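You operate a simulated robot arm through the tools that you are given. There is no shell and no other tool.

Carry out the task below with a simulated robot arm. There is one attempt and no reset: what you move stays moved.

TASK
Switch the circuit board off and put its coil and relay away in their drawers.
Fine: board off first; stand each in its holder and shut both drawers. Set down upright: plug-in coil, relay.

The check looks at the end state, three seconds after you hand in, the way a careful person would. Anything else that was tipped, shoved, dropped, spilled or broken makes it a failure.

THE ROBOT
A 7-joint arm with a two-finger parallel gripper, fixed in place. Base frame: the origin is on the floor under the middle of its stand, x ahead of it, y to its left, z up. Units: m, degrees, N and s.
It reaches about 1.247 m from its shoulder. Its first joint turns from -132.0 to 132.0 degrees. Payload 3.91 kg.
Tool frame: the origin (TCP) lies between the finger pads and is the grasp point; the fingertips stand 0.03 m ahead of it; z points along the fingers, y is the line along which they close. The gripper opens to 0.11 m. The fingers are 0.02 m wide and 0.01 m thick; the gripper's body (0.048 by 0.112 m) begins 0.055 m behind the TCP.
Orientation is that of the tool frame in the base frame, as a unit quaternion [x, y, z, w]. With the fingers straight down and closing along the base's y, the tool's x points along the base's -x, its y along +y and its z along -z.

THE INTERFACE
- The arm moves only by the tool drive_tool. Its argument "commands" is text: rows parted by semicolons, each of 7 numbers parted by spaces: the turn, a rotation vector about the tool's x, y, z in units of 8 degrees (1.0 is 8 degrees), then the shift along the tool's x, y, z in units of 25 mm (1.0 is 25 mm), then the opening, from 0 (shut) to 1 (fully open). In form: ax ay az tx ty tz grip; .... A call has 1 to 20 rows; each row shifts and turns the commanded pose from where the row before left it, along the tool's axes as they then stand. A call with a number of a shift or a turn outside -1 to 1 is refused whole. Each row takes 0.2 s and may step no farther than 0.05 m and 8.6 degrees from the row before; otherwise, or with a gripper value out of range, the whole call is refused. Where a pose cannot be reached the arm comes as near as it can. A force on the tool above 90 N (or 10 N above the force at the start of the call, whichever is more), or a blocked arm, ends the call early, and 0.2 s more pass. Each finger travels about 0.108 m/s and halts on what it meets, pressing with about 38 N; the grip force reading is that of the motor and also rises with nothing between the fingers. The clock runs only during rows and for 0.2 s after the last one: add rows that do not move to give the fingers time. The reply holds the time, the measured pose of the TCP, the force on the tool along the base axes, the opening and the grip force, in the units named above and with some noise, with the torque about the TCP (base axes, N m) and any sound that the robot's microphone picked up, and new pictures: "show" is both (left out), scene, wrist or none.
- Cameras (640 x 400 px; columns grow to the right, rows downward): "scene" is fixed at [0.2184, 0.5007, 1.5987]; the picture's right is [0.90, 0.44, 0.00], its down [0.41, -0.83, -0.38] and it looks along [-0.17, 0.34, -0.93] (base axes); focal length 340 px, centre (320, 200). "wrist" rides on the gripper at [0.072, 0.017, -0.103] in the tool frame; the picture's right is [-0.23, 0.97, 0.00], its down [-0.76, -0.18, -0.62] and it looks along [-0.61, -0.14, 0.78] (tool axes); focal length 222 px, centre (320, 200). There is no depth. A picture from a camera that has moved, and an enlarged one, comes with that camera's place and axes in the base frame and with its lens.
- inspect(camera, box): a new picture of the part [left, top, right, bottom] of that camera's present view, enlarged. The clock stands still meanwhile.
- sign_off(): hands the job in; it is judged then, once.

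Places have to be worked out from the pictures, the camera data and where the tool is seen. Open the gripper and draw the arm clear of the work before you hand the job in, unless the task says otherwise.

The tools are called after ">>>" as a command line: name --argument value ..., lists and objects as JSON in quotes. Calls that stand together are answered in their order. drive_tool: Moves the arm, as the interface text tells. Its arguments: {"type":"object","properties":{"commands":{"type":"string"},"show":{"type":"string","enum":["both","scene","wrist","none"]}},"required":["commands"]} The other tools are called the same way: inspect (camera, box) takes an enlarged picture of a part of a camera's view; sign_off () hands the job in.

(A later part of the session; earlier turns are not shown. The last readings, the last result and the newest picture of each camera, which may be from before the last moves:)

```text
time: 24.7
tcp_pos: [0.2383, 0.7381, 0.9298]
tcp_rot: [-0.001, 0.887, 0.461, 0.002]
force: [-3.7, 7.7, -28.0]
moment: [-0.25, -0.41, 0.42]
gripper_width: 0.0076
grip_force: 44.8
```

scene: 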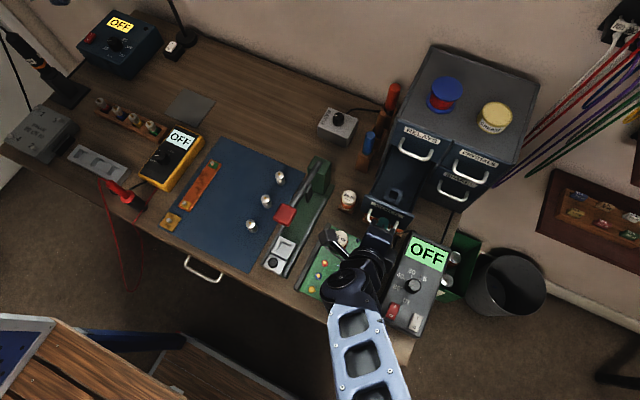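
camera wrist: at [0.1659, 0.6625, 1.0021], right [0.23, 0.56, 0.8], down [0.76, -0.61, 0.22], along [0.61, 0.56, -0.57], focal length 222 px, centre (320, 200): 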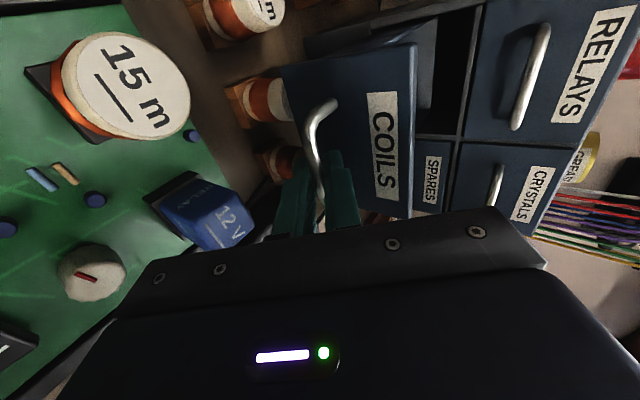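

>>> drive_tool --commands "0 0 0 0 -0.05 0.02 0; 0 0 0 0 0 0 0.05; 0 0 0 0 0 0 0.12; 0 0 0 0 0 0 0.25; 0 0 0 0 0 0 0.25" --show "wrist"

```text
time: 25.9
tcp_pos: [0.2388, 0.7382, 0.9292]
tcp_rot: [0.0, 0.888, 0.46, 0.001]
force: [-0.3, 0.3, 0.2]
moment: [-0.01, -0.02, 0.0]
gripper_width: 0.0275
grip_force: 0.0
camera wrist: at [0.1654, 0.6621, 1.0013], right [0.23, 0.56, 0.8], down [0.76, -0.61, 0.21], along [0.61, 0.56, -0.56], focal length 222 px, centre (320, 200)
```

wrist: 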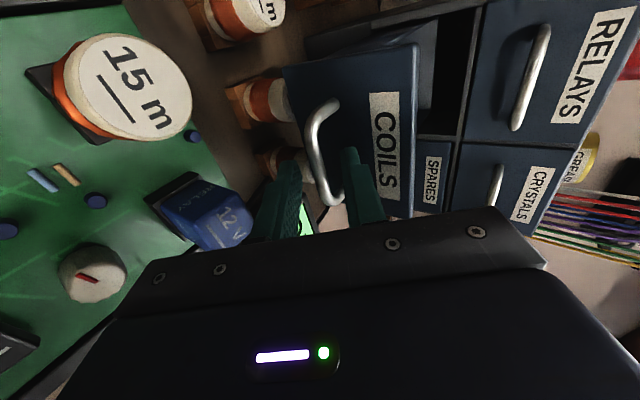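

Released cleanly. I'll back off, rise, and turn the fingers straight down.

>>> drive_tool --commands "0 0 0 0 0 -0.8 0.25; 0 0 0 0 0 -0.8 0.25; 0 0 0 0 0 -0.8 0.25; 0 0 0 0 0.815 -0.577 0.25; 0 0 0 0 0.815 -0.577 0.25; 0 0 0 0 0.815 -0.577 0.4; 0 0 0 0 0.815 -0.577 0.4; 0 0 0 0 0.815 -0.577 0.4; 1 0 0 0 0 0 0.4; 1 0 0 0 0 0 0.4; 1 0 0 0 0 0 0.4; 1 0 0 0 0 0 0.4; 1 0 0 0 0 0 0.4; 1 0 0 0 0 0 0.4; 0.85 0 0 0 0 0 0.4; 0 0 0 0 0 0 0.4"

>>> inspect --camera "scene" --box '[330, 100, 510, 240]'

```text
time: 29.3
tcp_pos: [0.2378, 0.6884, 1.0885]
tcp_rot: [0.001, 1.0, 0.0, 0.002]
force: [-0.2, -0.1, 0.1]
moment: [-0.02, 0.02, 0.0]
gripper_width: 0.0439
grip_force: 0.2
camera wrist: at [0.1647, 0.7041, 1.1907], right [0.23, 0.97, 0.0], down [0.76, -0.18, 0.63], along [0.61, -0.14, -0.78], focal length 222 px, centre (320, 200)
```

scene: 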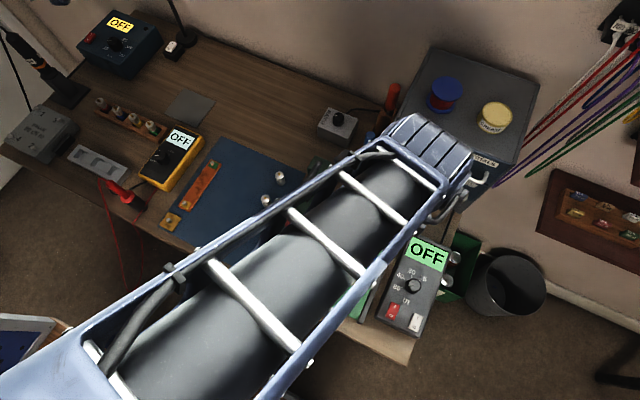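
wrist: 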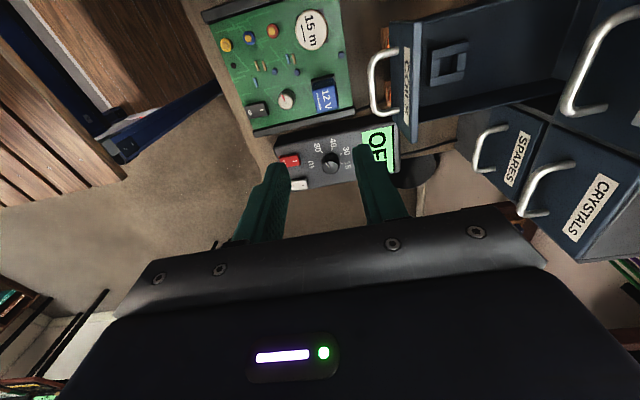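

```text
2.86 times, centred on (420, 170) of scene
camera zoom: at [0.2184, 0.5007, 1.5987], right [0.9, 0.44, 0.0], down [0.41, -0.83, -0.38], along [-0.17, 0.34, -0.93], focal length 970 px, centre (34, 286)
```

zoom: 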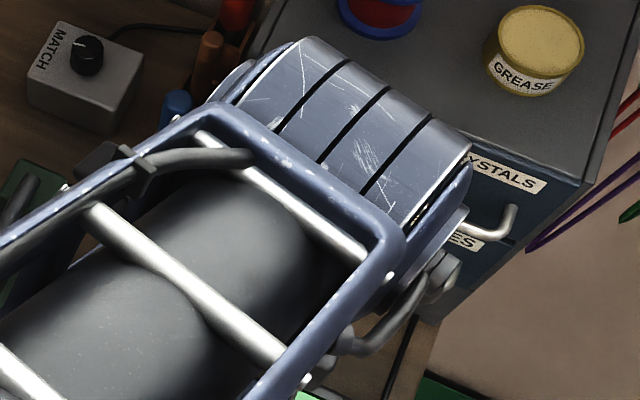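

From here the wrist camera sees the open drawer with its holder, the coil and the relay all together. I'll enlarge it to measure them.

>>> inspect --camera "wrist" --box '[360, 0, 560, 130]'

>>> inspect --camera "wrist" --box '[200, 0, 380, 140]'

```text
3.08 times, centred on (460, 65) of wrist
camera zoom: at [0.1647, 0.7041, 1.1907], right [0.23, 0.97, 0.0], down [0.76, -0.18, 0.63], along [0.61, -0.14, -0.78], focal length 684 px, centre (-111, 615)
```

zoom: 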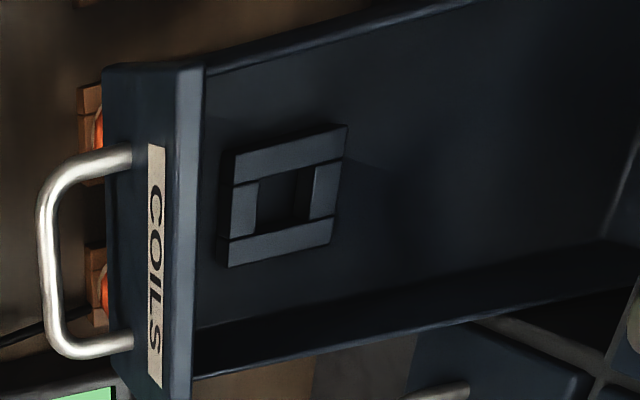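

```text
2.86 times, centred on (290, 70) of wrist
camera zoom: at [0.1647, 0.7041, 1.1907], right [0.23, 0.97, 0.0], down [0.76, -0.18, 0.63], along [0.61, -0.14, -0.78], focal length 635 px, centre (406, 571)
```

zoom: 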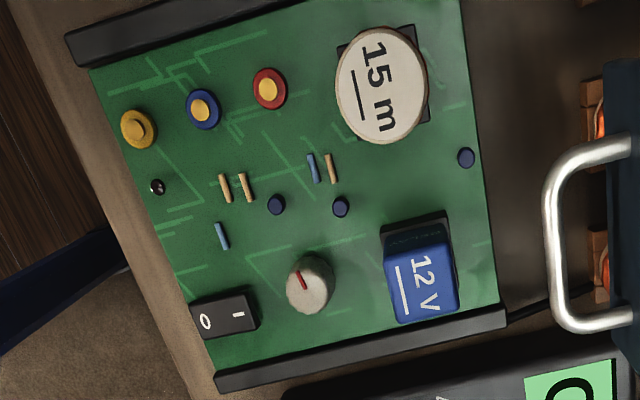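

The coil cap centre is at about (0.170, 0.693), the relay at about (0.243, 0.693), and the drawer's holder is a 36 mm square frame with a hole of about 18 mm, centred near (0.234, 0.834). I'll turn the gripper a quarter turn so it closes along x, which will clear the RELAYS handle later.

>>> drive_tool --commands "0 0 -1 0 0 0 0.5; 0 0 -1 0 0 0 0.5; 0 0 -1 0 0 0 0.5; 0 0 -1 0 0 0 0.5; 0 0 -1 0 0 0 0.5; 0 0 -1 0 0 0 0.5; 0 0 -1 0 0 0 0.5; 0 0 -1 0 0 0 0.5; 0 0 -1 0 0 0 0.5; 0 0 -1 0 0 0 0.5; 0 0 -1 0 0 0 0.5; 0 0 -0.25 0 0 0 0.5; 0 0 0 0 0 0 0.5"

```text
time: 32.1
tcp_pos: [0.2386, 0.6882, 1.0891]
tcp_rot: [-0.707, 0.707, 0.0, 0.001]
force: [-0.8, 0.6, 0.7]
moment: [-0.02, 0.02, -0.01]
gripper_width: 0.0549
grip_force: 0.0
camera wrist: at [0.2208, 0.6142, 1.1907], right [-0.97, 0.23, 0.0], down [0.18, 0.76, 0.63], along [0.14, 0.61, -0.78], focal length 222 px, centre (320, 200)
```

scene: 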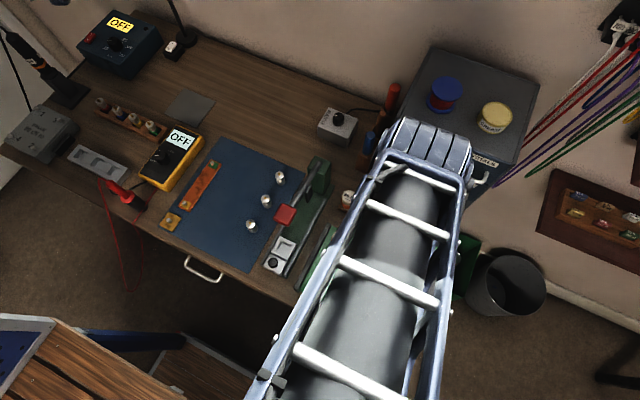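
wrist: 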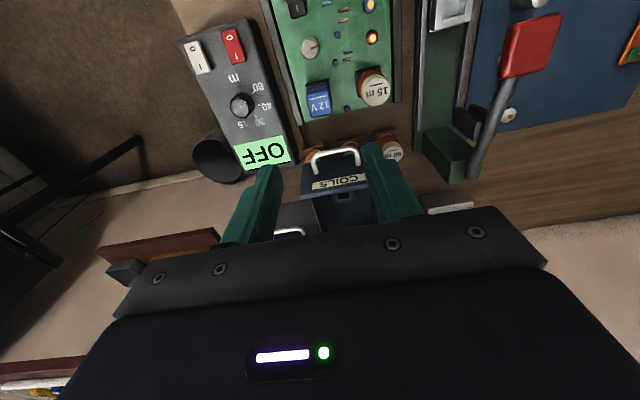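

The gripper now closes along x. I'll enlarge the board from this side to cross-check the coil's position.

>>> inspect --camera "wrist" --box '[260, 0, 420, 120]'

```text
3.33 times, centred on (340, 60) of wrist
camera zoom: at [0.2208, 0.6142, 1.1907], right [-0.97, 0.23, 0.0], down [0.18, 0.76, 0.63], along [0.14, 0.61, -0.78], focal length 740 px, centre (253, 667)
```

zoom: 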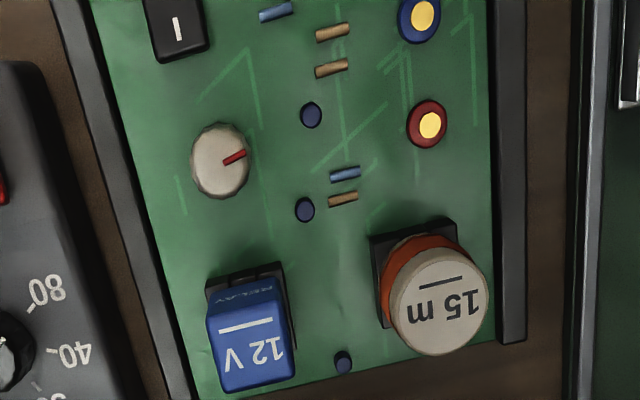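

Both views agree that the coil cap centre is at (0.170, 0.693) with its top at z about 0.896. I'll move over it with the fingers open about 44 mm.

>>> drive_tool --commands "0 0 0 -0.033 0.46 0.95 0.4; 0 0 0 -0.033 0.46 0.95 0.4; 0 0 0 -0.033 0.46 0.95 0.4; 0 0 0 -0.033 0.46 0.95 0.4; 0 0 0 -0.033 0.46 0.95 0.4; 0 0 0 -0.033 0.46 0.95 0.4; 0 0 0 0 0 0 0.4"

>>> inspect --camera "wrist" --box '[220, 40, 420, 240]'

```text
time: 33.7
tcp_pos: [0.1692, 0.6918, 0.9435]
tcp_rot: [-0.707, 0.708, 0.0, 0.002]
force: [-0.1, -0.3, 0.6]
moment: [0.02, -0.02, -0.02]
gripper_width: 0.0439
grip_force: 0.1
camera wrist: at [0.1518, 0.6184, 1.0465], right [-0.97, 0.23, 0.0], down [0.18, 0.76, 0.62], along [0.14, 0.61, -0.78], focal length 222 px, centre (320, 200)
```

scene: 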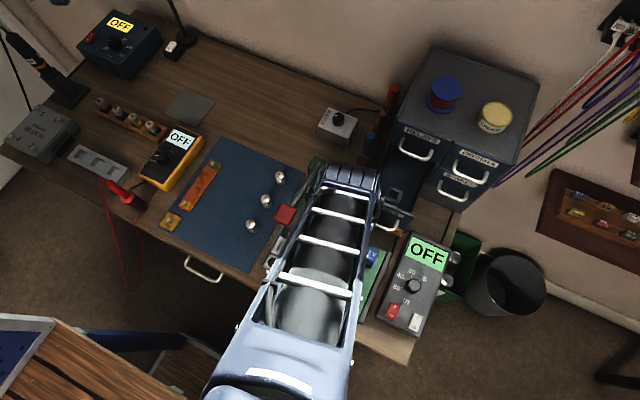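
wrist: 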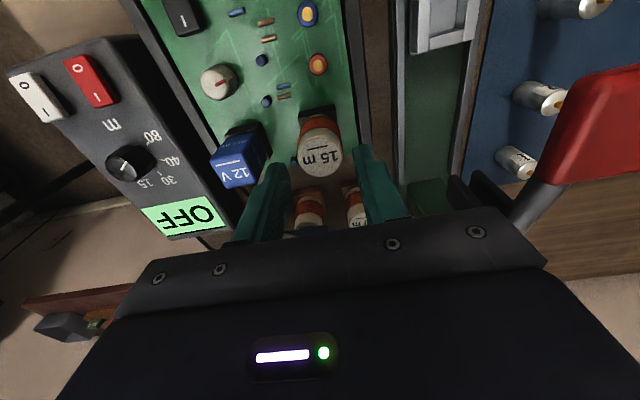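

```text
2.00 times, centred on (320, 140) of wrist
camera zoom: at [0.1518, 0.6184, 1.0465], right [-0.97, 0.23, 0.0], down [0.18, 0.76, 0.62], along [0.14, 0.61, -0.78], focal length 444 px, centre (320, 320)
```

zoom: 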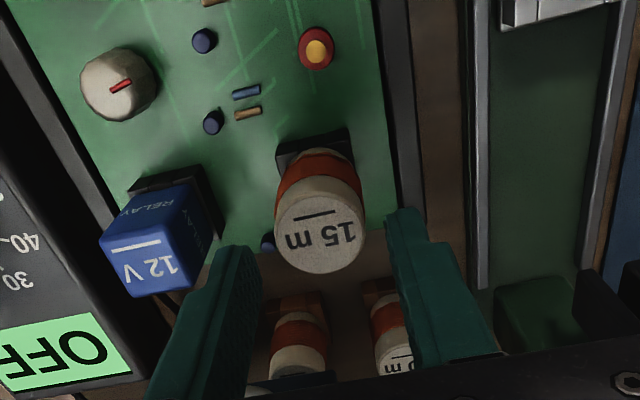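

The coil is centred in x and about 2 mm further in y than the tool. I'll correct that and lower so the fingers straddle the coil, with the tips staying above its socket.

>>> drive_tool --commands "0 0 0 -0.1 0 0.6 0.4; 0 0 0 0 0 0.6 0.4; 0 0 0 0 0 0.6 0.4; 0 0 0 0 0 0.3 0.4; 0 0 0 0 0 0 0.4" --show "wrist"

>>> inspect --camera "wrist" --box '[220, 60, 420, 220]'

```text
time: 34.9
tcp_pos: [0.1688, 0.6965, 0.8938]
tcp_rot: [-0.707, 0.707, 0.0, 0.001]
force: [0.0, -0.9, 0.4]
moment: [0.0, 0.0, -0.01]
gripper_width: 0.044
grip_force: 0.1
camera wrist: at [0.1513, 0.623, 0.9947], right [-0.97, 0.23, 0.0], down [0.18, 0.76, 0.62], along [0.14, 0.61, -0.78], focal length 222 px, centre (320, 200)
```

wrist: 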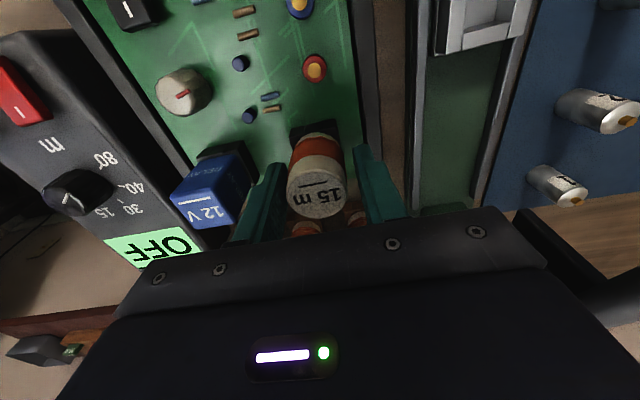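

```text
2.50 times, centred on (320, 140) of wrist
camera zoom: at [0.1513, 0.623, 0.9947], right [-0.97, 0.23, 0.0], down [0.18, 0.76, 0.62], along [0.14, 0.61, -0.78], focal length 555 px, centre (320, 350)
```

zoom: 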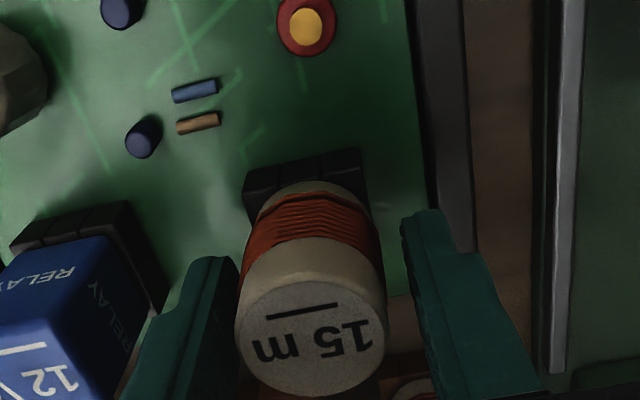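

The coil stands between the fingers, offset about 2 mm in x. I'll correct that and close on it.

>>> drive_tool --commands "0 0 0 0 -0.08 0.1 0.4; 0 0 0 0 0 0 0.3; 0 0 0 0 0 0 0.2; 0 0 0 0 0 0 0.2; 0 0 0 0 0 0 0.2" --show "wrist"

>>> inspect --camera "wrist" --box '[220, 60, 420, 220]'

```text
time: 36.1
tcp_pos: [0.1707, 0.6962, 0.8905]
tcp_rot: [-0.706, 0.708, 0.0, 0.001]
force: [-0.5, 0.0, 0.7]
moment: [-0.03, 0.01, 0.01]
gripper_width: 0.0326
grip_force: 37.9
camera wrist: at [0.1536, 0.623, 0.9926], right [-0.97, 0.23, 0.0], down [0.18, 0.76, 0.62], along [0.14, 0.61, -0.78], focal length 222 px, centre (320, 200)
```

wrist: 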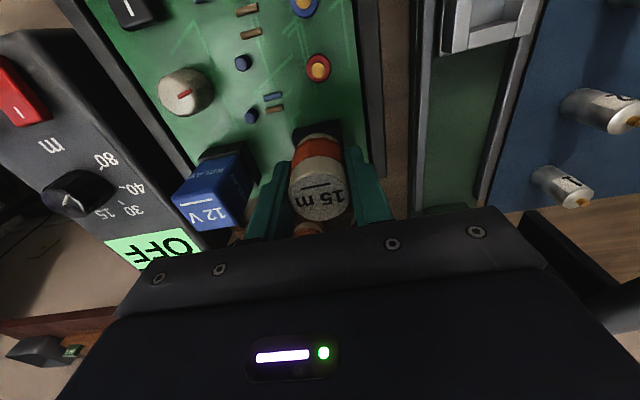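

```text
2.50 times, centred on (320, 140) of wrist
camera zoom: at [0.1536, 0.623, 0.9926], right [-0.97, 0.23, 0.0], down [0.18, 0.76, 0.62], along [0.14, 0.61, -0.78], focal length 555 px, centre (320, 350)
```

zoom: 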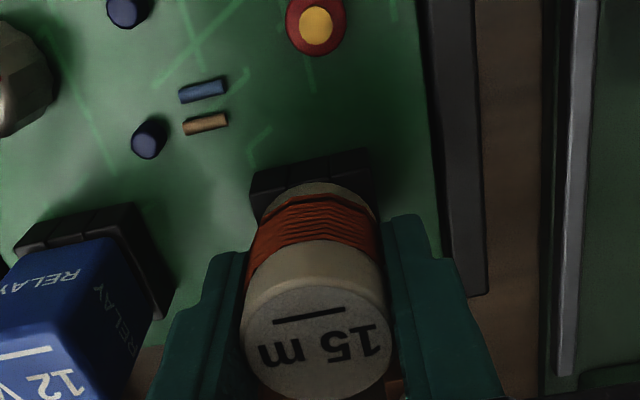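

The coil is held (32.6 mm wide, 38 N) with no side load. I'll lift it straight up out of its socket, gently at first.

>>> drive_tool --commands "0 0 0 0 0 -0.1 0.15; 0 0 0 0 0 -0.1 0.15; 0 0 0 0 0 -0.2 0.15; 0 0 0 0 0 -0.2 0.15; 0 0 0 0 0 0 0.15" --show "wrist"

```text
time: 37.3
tcp_pos: [0.171, 0.6958, 0.9066]
tcp_rot: [-0.707, 0.708, 0.0, 0.001]
force: [0.2, -0.3, -1.8]
moment: [-0.03, 0.01, 0.0]
gripper_width: 0.0325
grip_force: 37.9
camera wrist: at [0.1539, 0.6227, 1.0084], right [-0.97, 0.23, 0.0], down [0.18, 0.76, 0.63], along [0.14, 0.61, -0.78], focal length 222 px, centre (320, 200)
```

wrist: 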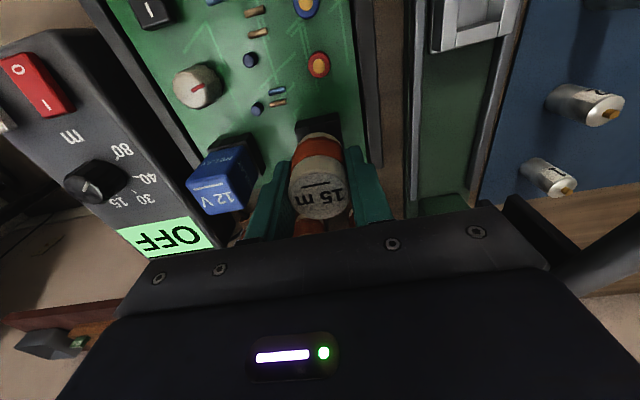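

The coil comes up freely, weighing about 1.8 N. I'll lift higher and look at its underside from the scene camera.

>>> drive_tool --commands "0 0 0 0 0 -0.6 0.15; 0 0 0 0 0 -1 0.15; 0 0 0 0 0 -1 0.15; 0 0 0 0 0 -1 0.15; 0 0 0 0 0 -1 0.15; 0 0 0 0 0 -1 0.15; 0 0 0 0 0 0 0.15"

>>> inspect --camera "wrist" --box '[220, 40, 420, 220]'

>>> inspect --camera "scene" --box '[270, 180, 470, 330]'

```text
time: 38.9
tcp_pos: [0.1701, 0.6952, 1.0456]
tcp_rot: [-0.707, 0.708, 0.0, 0.001]
force: [0.2, -0.1, 0.1]
moment: [0.0, -0.01, 0.02]
gripper_width: 0.0326
grip_force: 38.6
camera wrist: at [0.1523, 0.6223, 1.1484], right [-0.97, 0.23, 0.0], down [0.18, 0.76, 0.62], along [0.14, 0.61, -0.78], focal length 222 px, centre (320, 200)
```

scene: 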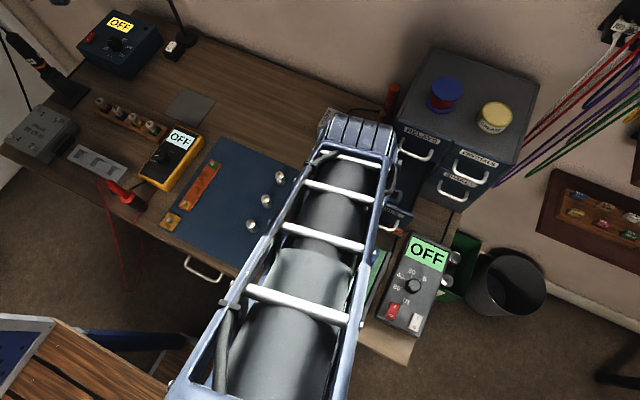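
wrist: 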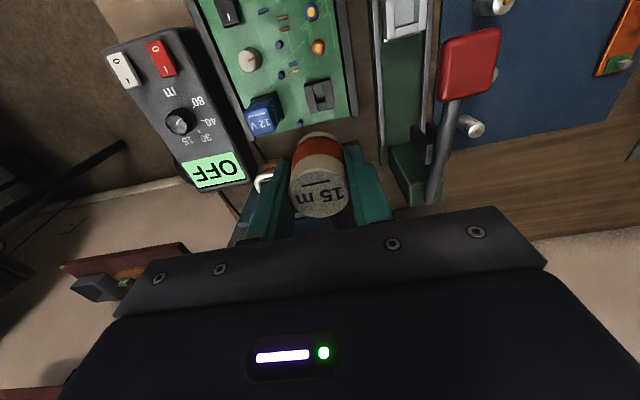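

```text
2.22 times, centred on (320, 130) of wrist
camera zoom: at [0.1523, 0.6223, 1.1484], right [-0.97, 0.23, 0.0], down [0.18, 0.76, 0.62], along [0.14, 0.61, -0.78], focal length 494 px, centre (320, 356)
```

zoom: 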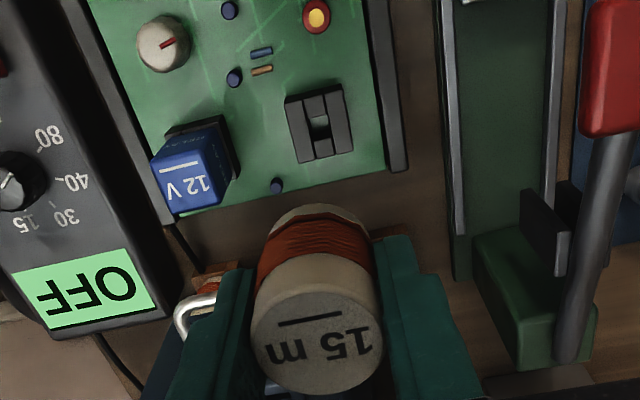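

```text
2.67 times, centred on (370, 255) of scene
camera zoom: at [0.2184, 0.5007, 1.5987], right [0.9, 0.44, 0.0], down [0.41, -0.83, -0.38], along [-0.17, 0.34, -0.93], focal length 906 px, centre (187, 53)
```

zoom: 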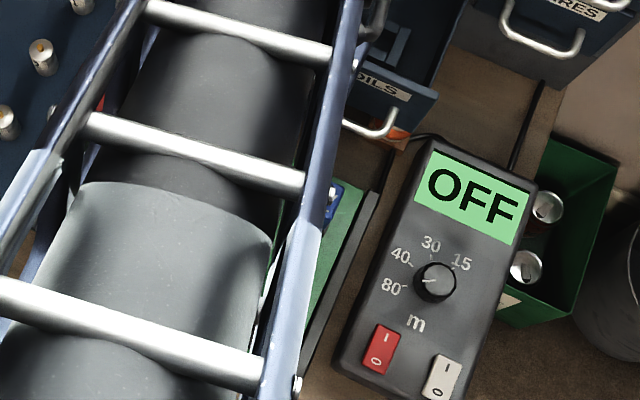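

The socket left on the board is a square frame with a slot, the same kind as the holder. It shows at zoom pixel (320, 124) from this pose, so I can match the holder to that same place in the view. I'll carry the coil over the drawer at a similar relative height.

>>> drive_tool --commands "0 0 0 0 0 -1 0.15; 0 0 0 0 0 -1 0.15; 0 0 0 0 0 -0.4 0.15; 0 0 0 -0.94 -0.437 0 0.15; 0 0 0 -0.94 -0.437 0 0.15; 0 0 0 -0.94 -0.437 0 0.15; 0 0 0 -0.94 -0.437 0 0.15; 0 0 0 -0.94 -0.437 0 0.15; 0 0 0 -0.94 -0.437 0 0.15; 0 0 0 0 0 0 0.15"

>>> inspect --camera "wrist" --box '[220, 40, 420, 220]'

```text
time: 41.1
tcp_pos: [0.2357, 0.8384, 1.1063]
tcp_rot: [-0.707, 0.707, -0.001, 0.002]
force: [-0.9, -0.4, -0.5]
moment: [-0.01, -0.02, 0.02]
gripper_width: 0.0329
grip_force: 38.3
camera wrist: at [0.2181, 0.7645, 1.2074], right [-0.97, 0.23, 0.0], down [0.18, 0.76, 0.63], along [0.14, 0.61, -0.78], focal length 222 px, centre (320, 200)
```

scene: 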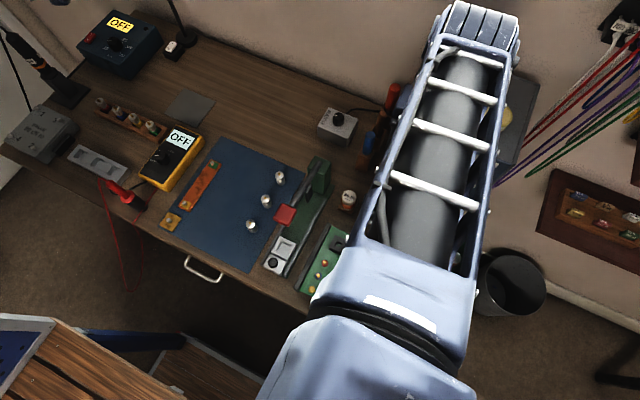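
wrist: 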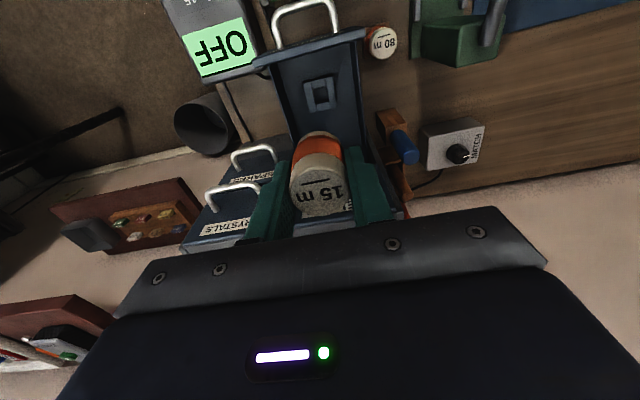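

```text
2.22 times, centred on (320, 130) of wrist
camera zoom: at [0.2181, 0.7645, 1.2074], right [-0.97, 0.23, 0.0], down [0.18, 0.76, 0.63], along [0.14, 0.61, -0.78], focal length 494 px, centre (320, 356)
```

zoom: 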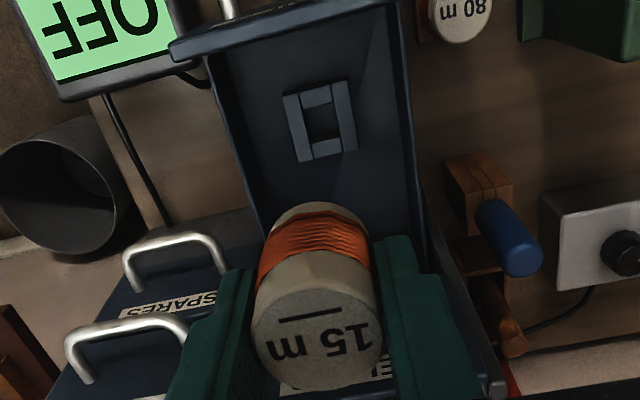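

The holder appears at almost the same pixel as the socket did (about 2 px off) and at the same height below the tool. I'll correct about 1 mm, lower partway into the drawer, and check again.

>>> drive_tool --commands "0 0 0 0.03 0.05 0 0.15; 0 0 0 0 0 1 0.15; 0 0 0 0 0 1 0.15; 0 0 0 0 0 1 0.15; 0 0 0 0 0 1 0.15; 0 0 0 0 0 0.5 0.15; 0 0 0 0 0 0 0.15"

>>> inspect --camera "wrist" --box '[220, 40, 420, 220]'

```text
time: 42.7
tcp_pos: [0.2357, 0.8357, 0.9928]
tcp_rot: [0.707, -0.707, 0.0, -0.001]
force: [-0.5, 0.3, 0.1]
moment: [0.03, 0.01, -0.04]
gripper_width: 0.0327
grip_force: 37.7
camera wrist: at [0.2176, 0.7623, 1.0958], right [-0.97, 0.23, 0.0], down [0.18, 0.76, 0.63], along [0.14, 0.61, -0.78], focal length 222 px, centre (320, 200)
```

scene: 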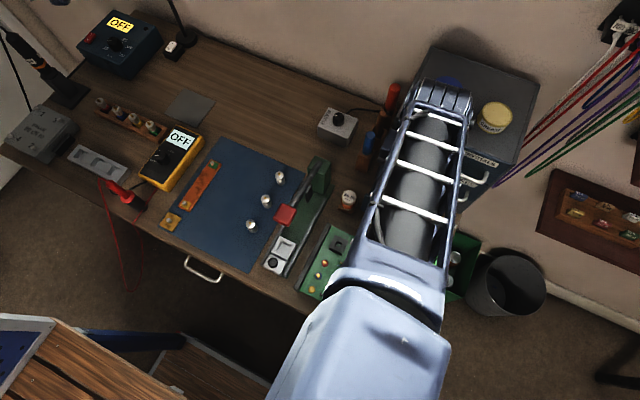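
wrist: 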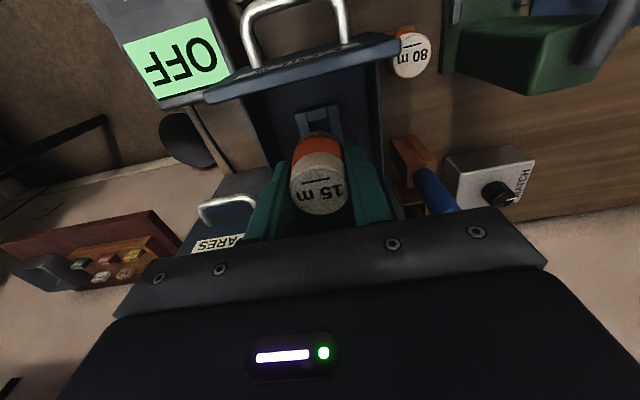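

```text
2.22 times, centred on (320, 130) of wrist
camera zoom: at [0.2176, 0.7623, 1.0958], right [-0.97, 0.23, 0.0], down [0.18, 0.76, 0.63], along [0.14, 0.61, -0.78], focal length 494 px, centre (320, 356)
```

zoom: 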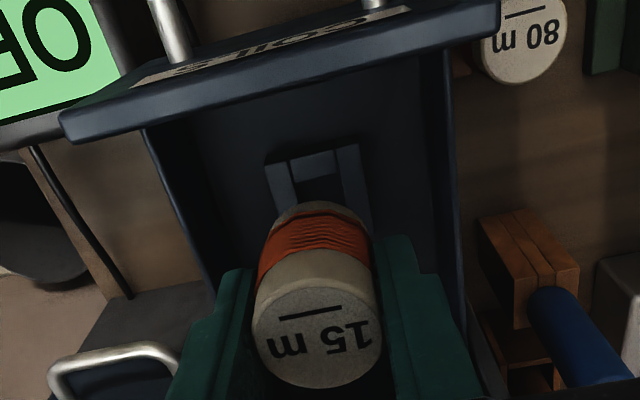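

The camera model now puts the holder within about 1 mm of the coil axis. I'll correct that millimetre and lower slowly, watching the force.

>>> drive_tool --commands "0 0 0 0 0.035 0.4 0.15; 0 0 0 0 0 0.4 0.15; 0 0 0 0 0 0.2 0.15; 0 0 0 0 0 0 0.15" --show "wrist"

>>> inspect --camera "wrist" --box '[220, 60, 420, 220]'

```text
time: 43.7
tcp_pos: [0.2353, 0.8374, 0.9692]
tcp_rot: [-0.706, 0.708, 0.0, 0.001]
force: [0.0, 0.3, -0.9]
moment: [-0.01, 0.0, -0.03]
gripper_width: 0.0328
grip_force: 38.1
camera wrist: at [0.2175, 0.7627, 1.0708], right [-0.97, 0.23, 0.0], down [0.18, 0.76, 0.62], along [0.14, 0.61, -0.78], focal length 222 px, centre (320, 200)
```

wrist: 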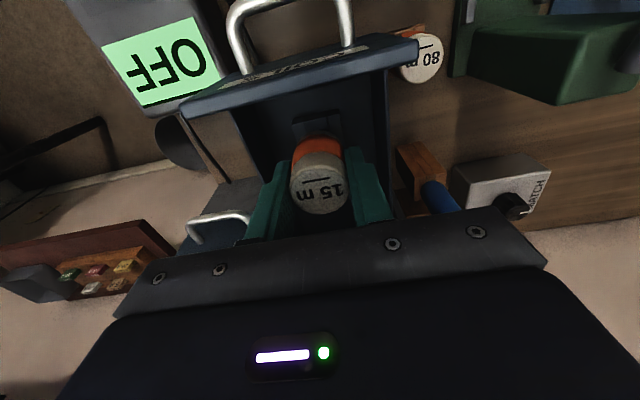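

```text
2.50 times, centred on (320, 140) of wrist
camera zoom: at [0.2175, 0.7627, 1.0708], right [-0.97, 0.23, 0.0], down [0.18, 0.76, 0.62], along [0.14, 0.61, -0.78], focal length 555 px, centre (320, 350)
```

zoom: 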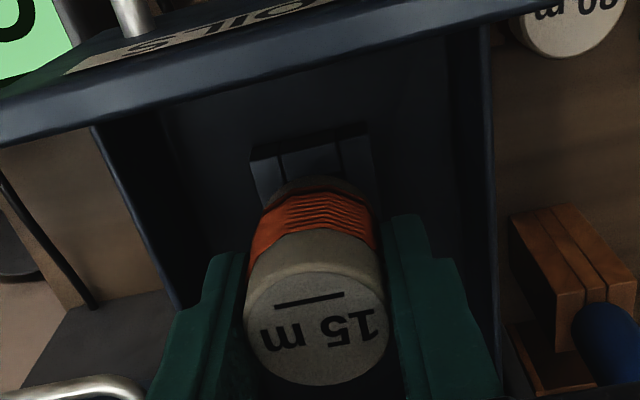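

The frame edges line up horizontally exactly as they did in the board's socket (columns 250 and 367). I'll continue down slowly.

>>> drive_tool --commands "0 0 0 0 0 0.12 0.15; 0 0 0 0 0 0.12 0.15; 0 0 0 0 0 0.12 0.15; 0 0 0 0 0 0 0.15" --show "wrist"

>>> inspect --camera "wrist" --box '[220, 60, 420, 220]'

```text
time: 44.7
tcp_pos: [0.2343, 0.8352, 0.9596]
tcp_rot: [-0.707, 0.708, 0.001, 0.001]
force: [-0.3, -0.2, 0.1]
moment: [-0.05, -0.03, 0.0]
gripper_width: 0.033
grip_force: 37.9
camera wrist: at [0.217, 0.762, 1.0614], right [-0.97, 0.23, 0.0], down [0.18, 0.76, 0.62], along [0.14, 0.61, -0.78], focal length 222 px, centre (320, 200)
```

wrist: 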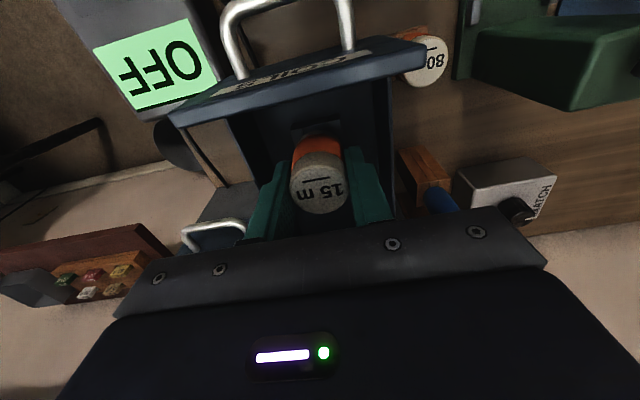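

```text
2.50 times, centred on (320, 140) of wrist
camera zoom: at [0.217, 0.762, 1.0614], right [-0.97, 0.23, 0.0], down [0.18, 0.76, 0.62], along [0.14, 0.61, -0.78], focal length 555 px, centre (320, 350)
```

zoom: 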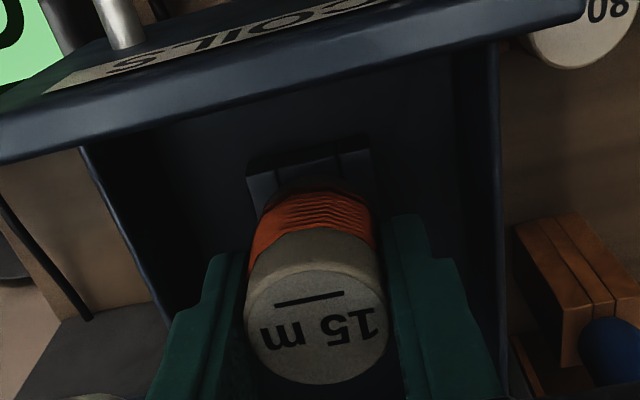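

No contact yet and still aligned, so I'll continue in 2 mm steps.

>>> drive_tool --commands "0 0 0 0 0 0.08 0.15; 0 0 0 0 0 0.08 0.15; 0 0 0 0 0 0 0.15" --show "none"

```text
time: 45.5
tcp_pos: [0.234, 0.8347, 0.9583]
tcp_rot: [-0.706, 0.708, 0.0, 0.003]
force: [2.1, -1.4, 18.4]
moment: [0.92, 0.22, -0.07]
gripper_width: 0.0327
grip_force: 38.0
```

Contact: 18 N upward, with a moment that suggests a force about 5 cm toward the cabinet. Before doing anything else I'll look.

>>> inspect --camera "wrist" --box '[160, 60, 480, 260]'

>>> inspect --camera "scene" --box '[340, 60, 540, 240]'

```text
2.00 times, centred on (320, 160) of wrist
camera zoom: at [0.2169, 0.7621, 1.0597], right [-0.97, 0.23, 0.0], down [0.18, 0.76, 0.63], along [0.14, 0.61, -0.78], focal length 444 px, centre (320, 280)
```

zoom: 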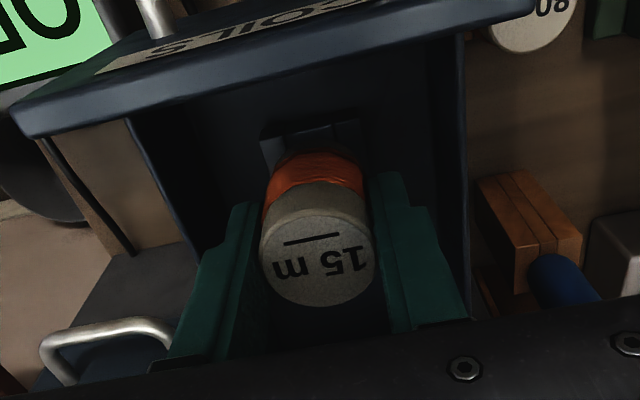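

```text
2.22 times, centred on (440, 150) of scene
camera zoom: at [0.2184, 0.5007, 1.5987], right [0.9, 0.44, 0.0], down [0.41, -0.83, -0.38], along [-0.17, 0.34, -0.93], focal length 755 px, centre (53, 311)
```

zoom: 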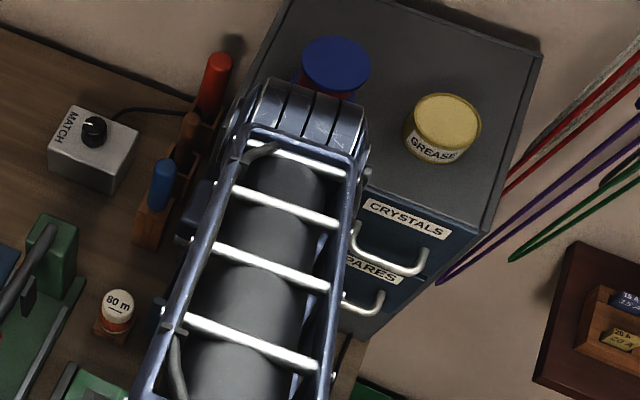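

The pictures show nothing obviously touching. I'll back up 3 mm and come down in 1 mm steps to find where the contact acts.

>>> drive_tool --commands "0 0 0 0 0 -0.12 0.15; 0 0 0 0 0 0 0.15; 0 0 0 0 0 0.04 0.15; 0 0 0 0 0 0 0.15" --show "none"

```text
time: 46.5
tcp_pos: [0.2353, 0.8357, 0.9589]
tcp_rot: [-0.707, 0.707, 0.0, 0.001]
force: [0.9, 0.3, 7.7]
moment: [0.36, 0.06, -0.03]
gripper_width: 0.0326
grip_force: 38.1
```

The moment-to-force ratio stays at about 0.047 m, so the hand is resting on the RELAYS handle at y about 0.883, not the coil on its holder. Gripping the coil higher will fix this. I'll take it back to its socket by exactly reversing my moves, then regrip about 15 mm higher.

>>> drive_tool --commands "0 0 0 0 0 -0.34 0.15; 0 0 0 0 0 -1 0.15; 0 0 0 0 0 -1 0.15; 0 0 0 0 0 -1 0.15; 0 0 0 0 0 -1 0.15; 0 0 0 0.935 0.4228 0 0.15; 0 0 0 0.935 0.4228 0 0.15; 0 0 0 0.935 0.4228 0 0.15; 0 0 0 0.935 0.4228 0 0.15; 0 0 0 0.935 0.4229 0 0.15; 0 0 0 0.935 0.4229 0 0.15; 0 0 0 0 0 0 0.15; 0 0 0 0 0 1 0.15; 0 0 0 0 0 1 0.15; 0 0 0 0 0 1 0.15; 0 0 0 0 0 1 0.15; 0 0 0 0 0 1 0.15; 0 0 0 0 0 0.6 0.15; 0 0 0 0 0 0 0.15"

>>> inspect --camera "wrist" --box '[220, 60, 420, 220]'

```text
time: 50.5
tcp_pos: [0.1706, 0.6949, 0.9254]
tcp_rot: [0.707, -0.707, 0.001, -0.002]
force: [-0.6, 0.0, -0.4]
moment: [-0.01, -0.01, 0.03]
gripper_width: 0.0329
grip_force: 38.2
camera wrist: at [0.1539, 0.6221, 1.0277], right [-0.97, 0.23, 0.0], down [0.18, 0.76, 0.63], along [0.14, 0.61, -0.78], focal length 222 px, centre (320, 200)
```

scene: 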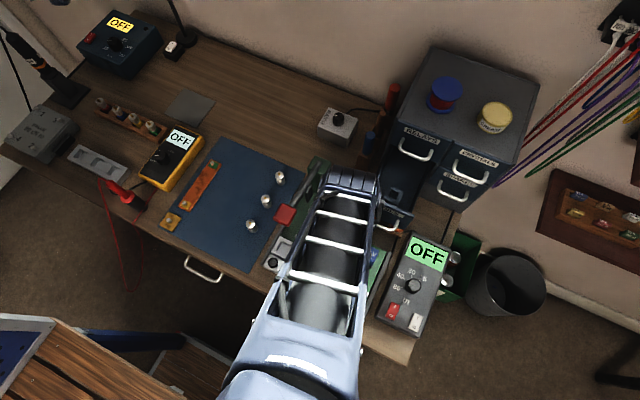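
wrist: 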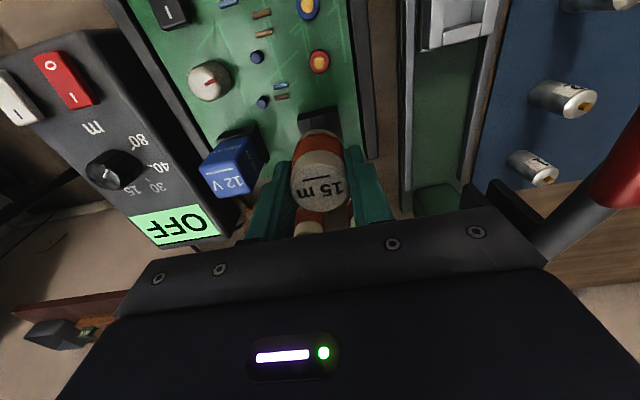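

```text
2.50 times, centred on (320, 140) of wrist
camera zoom: at [0.1539, 0.6221, 1.0277], right [-0.97, 0.23, 0.0], down [0.18, 0.76, 0.63], along [0.14, 0.61, -0.78], focal length 555 px, centre (320, 350)
```

zoom: 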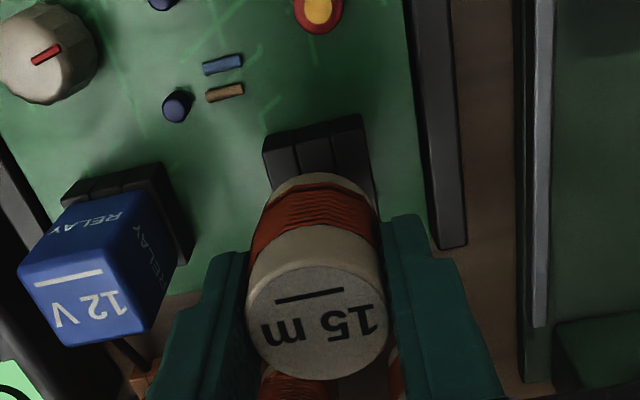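

The coil is directly over its socket, 35 mm up. I'll lower it back in slowly.

>>> drive_tool --commands "0 0 0 0 0 0.4 0.15; 0 0 0 0 0 0.3 0.15; 0 0 0 0 0 0.2 0.15; 0 0 0 0 0 0.15 0.15; 0 0 0 0 0 0.15 0.15; 0 0 0 0 0 0.1 0.15; 0 0 0 0 0 0 0.15" --show "wrist"

>>> inspect --camera "wrist" --box '[220, 60, 420, 220]'

```text
time: 52.1
tcp_pos: [0.1712, 0.6969, 0.8941]
tcp_rot: [-0.706, 0.708, 0.001, 0.002]
force: [-2.8, 5.2, 28.8]
moment: [0.31, 0.4, -0.04]
gripper_width: 0.0328
grip_force: 38.2
camera wrist: at [0.1539, 0.6226, 0.9958], right [-0.97, 0.23, 0.0], down [0.18, 0.76, 0.63], along [0.14, 0.61, -0.78], focal length 222 px, centre (320, 200)
```

wrist: 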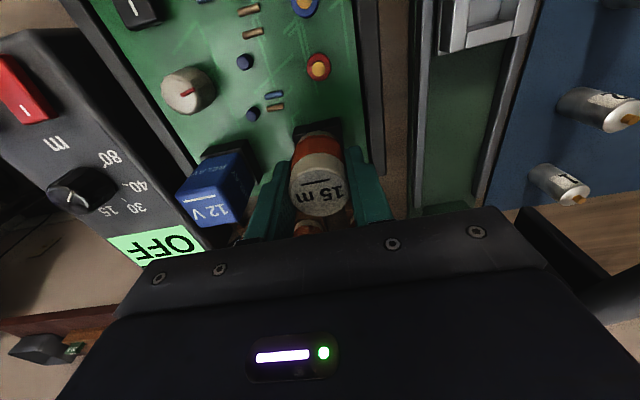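

```text
2.50 times, centred on (320, 140) of wrist
camera zoom: at [0.1539, 0.6226, 0.9958], right [-0.97, 0.23, 0.0], down [0.18, 0.76, 0.63], along [0.14, 0.61, -0.78], focal length 555 px, centre (320, 350)
```

zoom: 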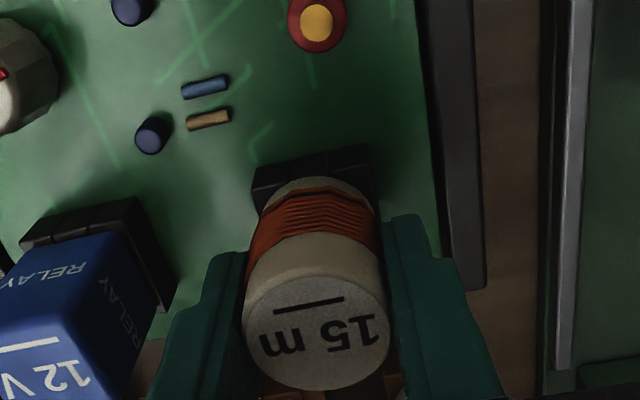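

The coil has met resistance (29 N) about 3 mm above its seat, acting toward the −x side. I'll ease up and try a 1 mm shift toward +x while lowering gently.

>>> drive_tool --commands "0 0 0 0 0 -0.08 0.15; 0 0 0 0 -0.04 0 0.15; 0 0 0 0 0 0.06 0.15; 0 0 0 0 0 0 0.15" --show "none"

```text
time: 53.1
tcp_pos: [0.1713, 0.6953, 0.8929]
tcp_rot: [-0.707, 0.707, 0.0, 0.0]
force: [-10.4, 1.7, 4.3]
moment: [0.25, 0.51, 0.0]
gripper_width: 0.0327
grip_force: 38.5
```

Now the resistance is sideways (Fx −10 N) with little vertical force, so the plug is in the hole. I'll shift back to −x and continue down gently.

>>> drive_tool --commands "0 0 0 0 0.04 0 0.15; 0 0 0 0 0.01 0 0.15; 0 0 0 0 0 0.04 0.15; 0 0 0 0 0 0 0.15" --show "none"

```text
time: 54.1
tcp_pos: [0.1714, 0.6944, 0.8931]
tcp_rot: [-0.707, 0.707, -0.001, 0.001]
force: [0.3, -1.7, 5.1]
moment: [-0.01, 0.09, 0.02]
gripper_width: 0.0325
grip_force: 37.6
```

Side load is gone. I'll lower another 2 mm in 1 mm steps.

>>> drive_tool --commands "0 0 0 0 0 0.04 0.15; 0 0 0 0 0 0.04 0.15; 0 0 0 0 0 0 0.15" --show "none"

```text
time: 54.9
tcp_pos: [0.171, 0.6961, 0.8912]
tcp_rot: [-0.706, 0.708, 0.0, 0.002]
force: [2.8, 0.6, 8.2]
moment: [0.01, -0.06, 0.02]
gripper_width: 0.0328
grip_force: 37.9
```

The coil is back at its original seated height with 8 N on it. I'll open, rise 15 mm and regrip it higher.

>>> drive_tool --commands "0 0 0 0 0 0 0.33; 0 0 0 0 0 0 0.4; 0 0 0 0 0 -0.3 0.4; 0 0 0 0 0 -0.3 0.4; 0 0 0 0 0 0 0.4" --show "wrist"

>>> inspect --camera "wrist" --box '[220, 60, 420, 220]'

```text
time: 56.1
tcp_pos: [0.1698, 0.6938, 0.9054]
tcp_rot: [-0.707, 0.708, 0.0, 0.001]
force: [-0.2, -0.3, 0.9]
moment: [0.02, -0.02, -0.02]
gripper_width: 0.0438
grip_force: 0.1
camera wrist: at [0.1529, 0.6215, 1.0075], right [-0.97, 0.23, 0.0], down [0.18, 0.76, 0.63], along [0.14, 0.61, -0.78], focal length 222 px, centre (320, 200)
```

wrist: 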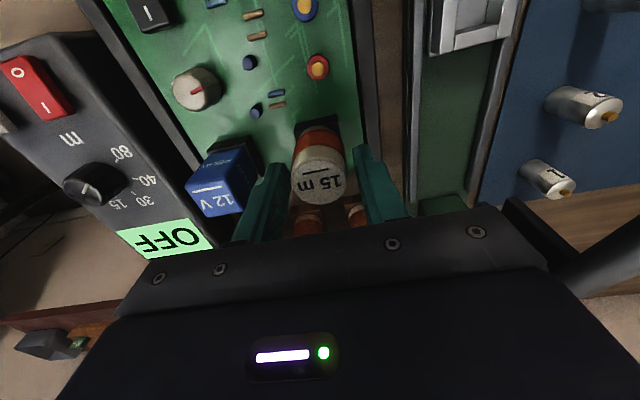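

```text
2.50 times, centred on (320, 140) of wrist
camera zoom: at [0.1529, 0.6215, 1.0075], right [-0.97, 0.23, 0.0], down [0.18, 0.76, 0.63], along [0.14, 0.61, -0.78], focal length 555 px, centre (320, 350)
```

zoom: 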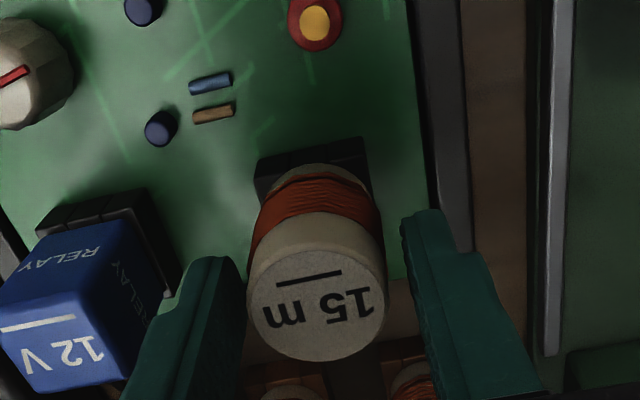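

The coil stands upright in its socket. I'll grip it at this higher point.

>>> drive_tool --commands "0 0 0 0 0 0 0.3; 0 0 0 0 0 0 0.2; 0 0 0 0 0 0 0.15; 0 0 0 0 0 0 0.15" --show "wrist"

>>> inspect --camera "wrist" --box '[220, 60, 420, 220]'

```text
time: 57.1
tcp_pos: [0.1698, 0.695, 0.9057]
tcp_rot: [-0.707, 0.707, 0.0, 0.001]
force: [0.8, 0.7, 1.6]
moment: [0.0, 0.0, -0.02]
gripper_width: 0.0328
grip_force: 38.2
camera wrist: at [0.1529, 0.6214, 1.0075], right [-0.97, 0.23, 0.0], down [0.18, 0.76, 0.63], along [0.14, 0.61, -0.78], focal length 222 px, centre (320, 200)
```

wrist: 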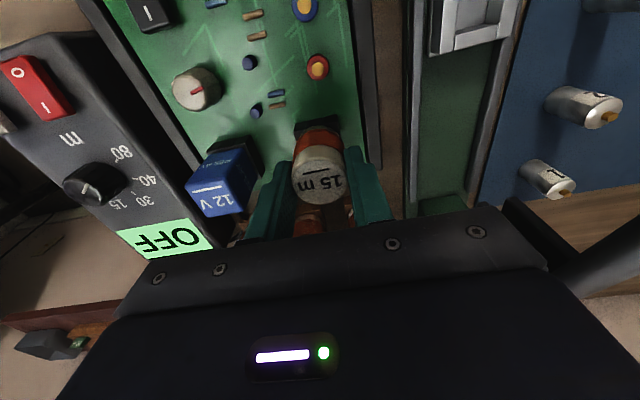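

```text
2.50 times, centred on (320, 140) of wrist
camera zoom: at [0.1529, 0.6214, 1.0075], right [-0.97, 0.23, 0.0], down [0.18, 0.76, 0.63], along [0.14, 0.61, -0.78], focal length 555 px, centre (320, 350)
```

zoom: 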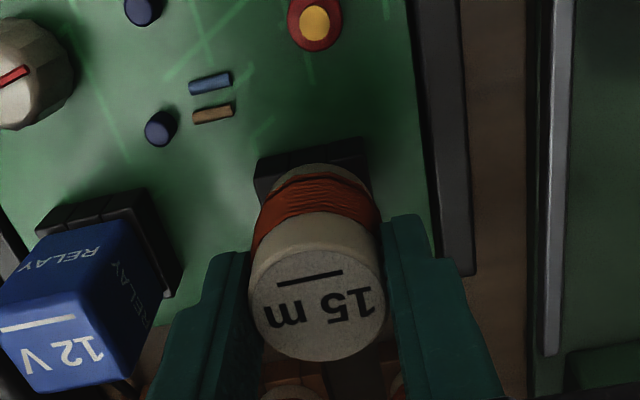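

Firm, centred grip. I'll lift out gently, then carry it to the drawer with the same displacement as before.

>>> drive_tool --commands "0 0 0 0 0 -0.1 0.15; 0 0 0 0 0 -0.1 0.15; 0 0 0 0 0 -0.2 0.15; 0 0 0 0 0 -0.6 0.15; 0 0 0 0 0 -1 0.15; 0 0 0 0 0 -1 0.15; 0 0 0 0 0 -1 0.15; 0 0 0 0 0 -1 0.15; 0 0 0 0 0 -1 0.15; 0 0 0 0 0 -1 0.15; 0 0 0 -0.935 -0.4245 0 0.15; 0 0 0 -0.935 -0.4245 0 0.15; 0 0 0 -0.935 -0.4245 0 0.15; 0 0 0 -0.935 -0.4245 0 0.15; 0 0 0 -0.935 -0.4245 0 0.15; 0 0 0 -0.935 -0.4245 0 0.15; 0 0 0 0 0 0 0.15"

>>> inspect --camera "wrist" --box '[220, 40, 420, 220]'

```text
time: 60.7
tcp_pos: [0.2349, 0.8353, 1.0814]
tcp_rot: [0.708, -0.707, 0.0, -0.001]
force: [0.5, 0.3, -0.6]
moment: [0.01, -0.02, 0.01]
gripper_width: 0.0328
grip_force: 38.1
camera wrist: at [0.2177, 0.7618, 1.1843], right [-0.97, 0.23, 0.0], down [0.18, 0.76, 0.62], along [0.14, 0.61, -0.78], focal length 222 px, centre (320, 200)
```

scene: 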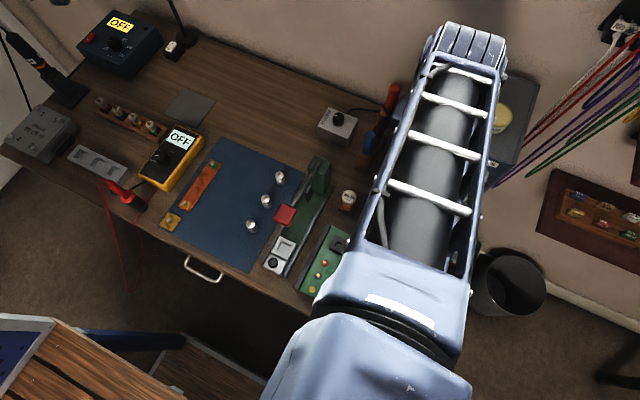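
wrist: 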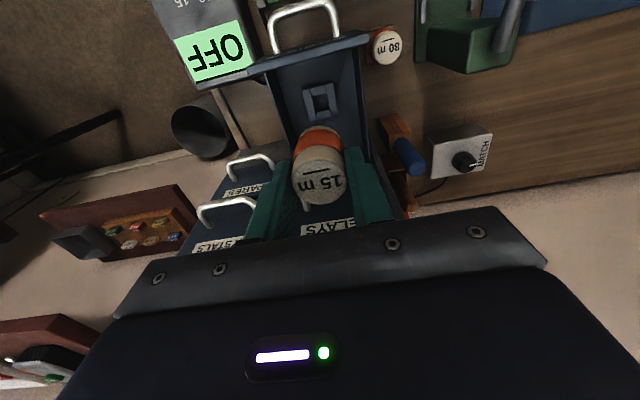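

```text
2.22 times, centred on (320, 130) of wrist
camera zoom: at [0.2177, 0.7618, 1.1843], right [-0.97, 0.23, 0.0], down [0.18, 0.76, 0.62], along [0.14, 0.61, -0.78], focal length 494 px, centre (320, 356)
```

zoom: 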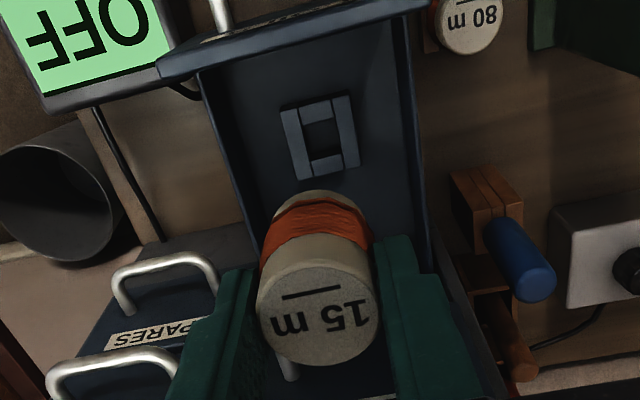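

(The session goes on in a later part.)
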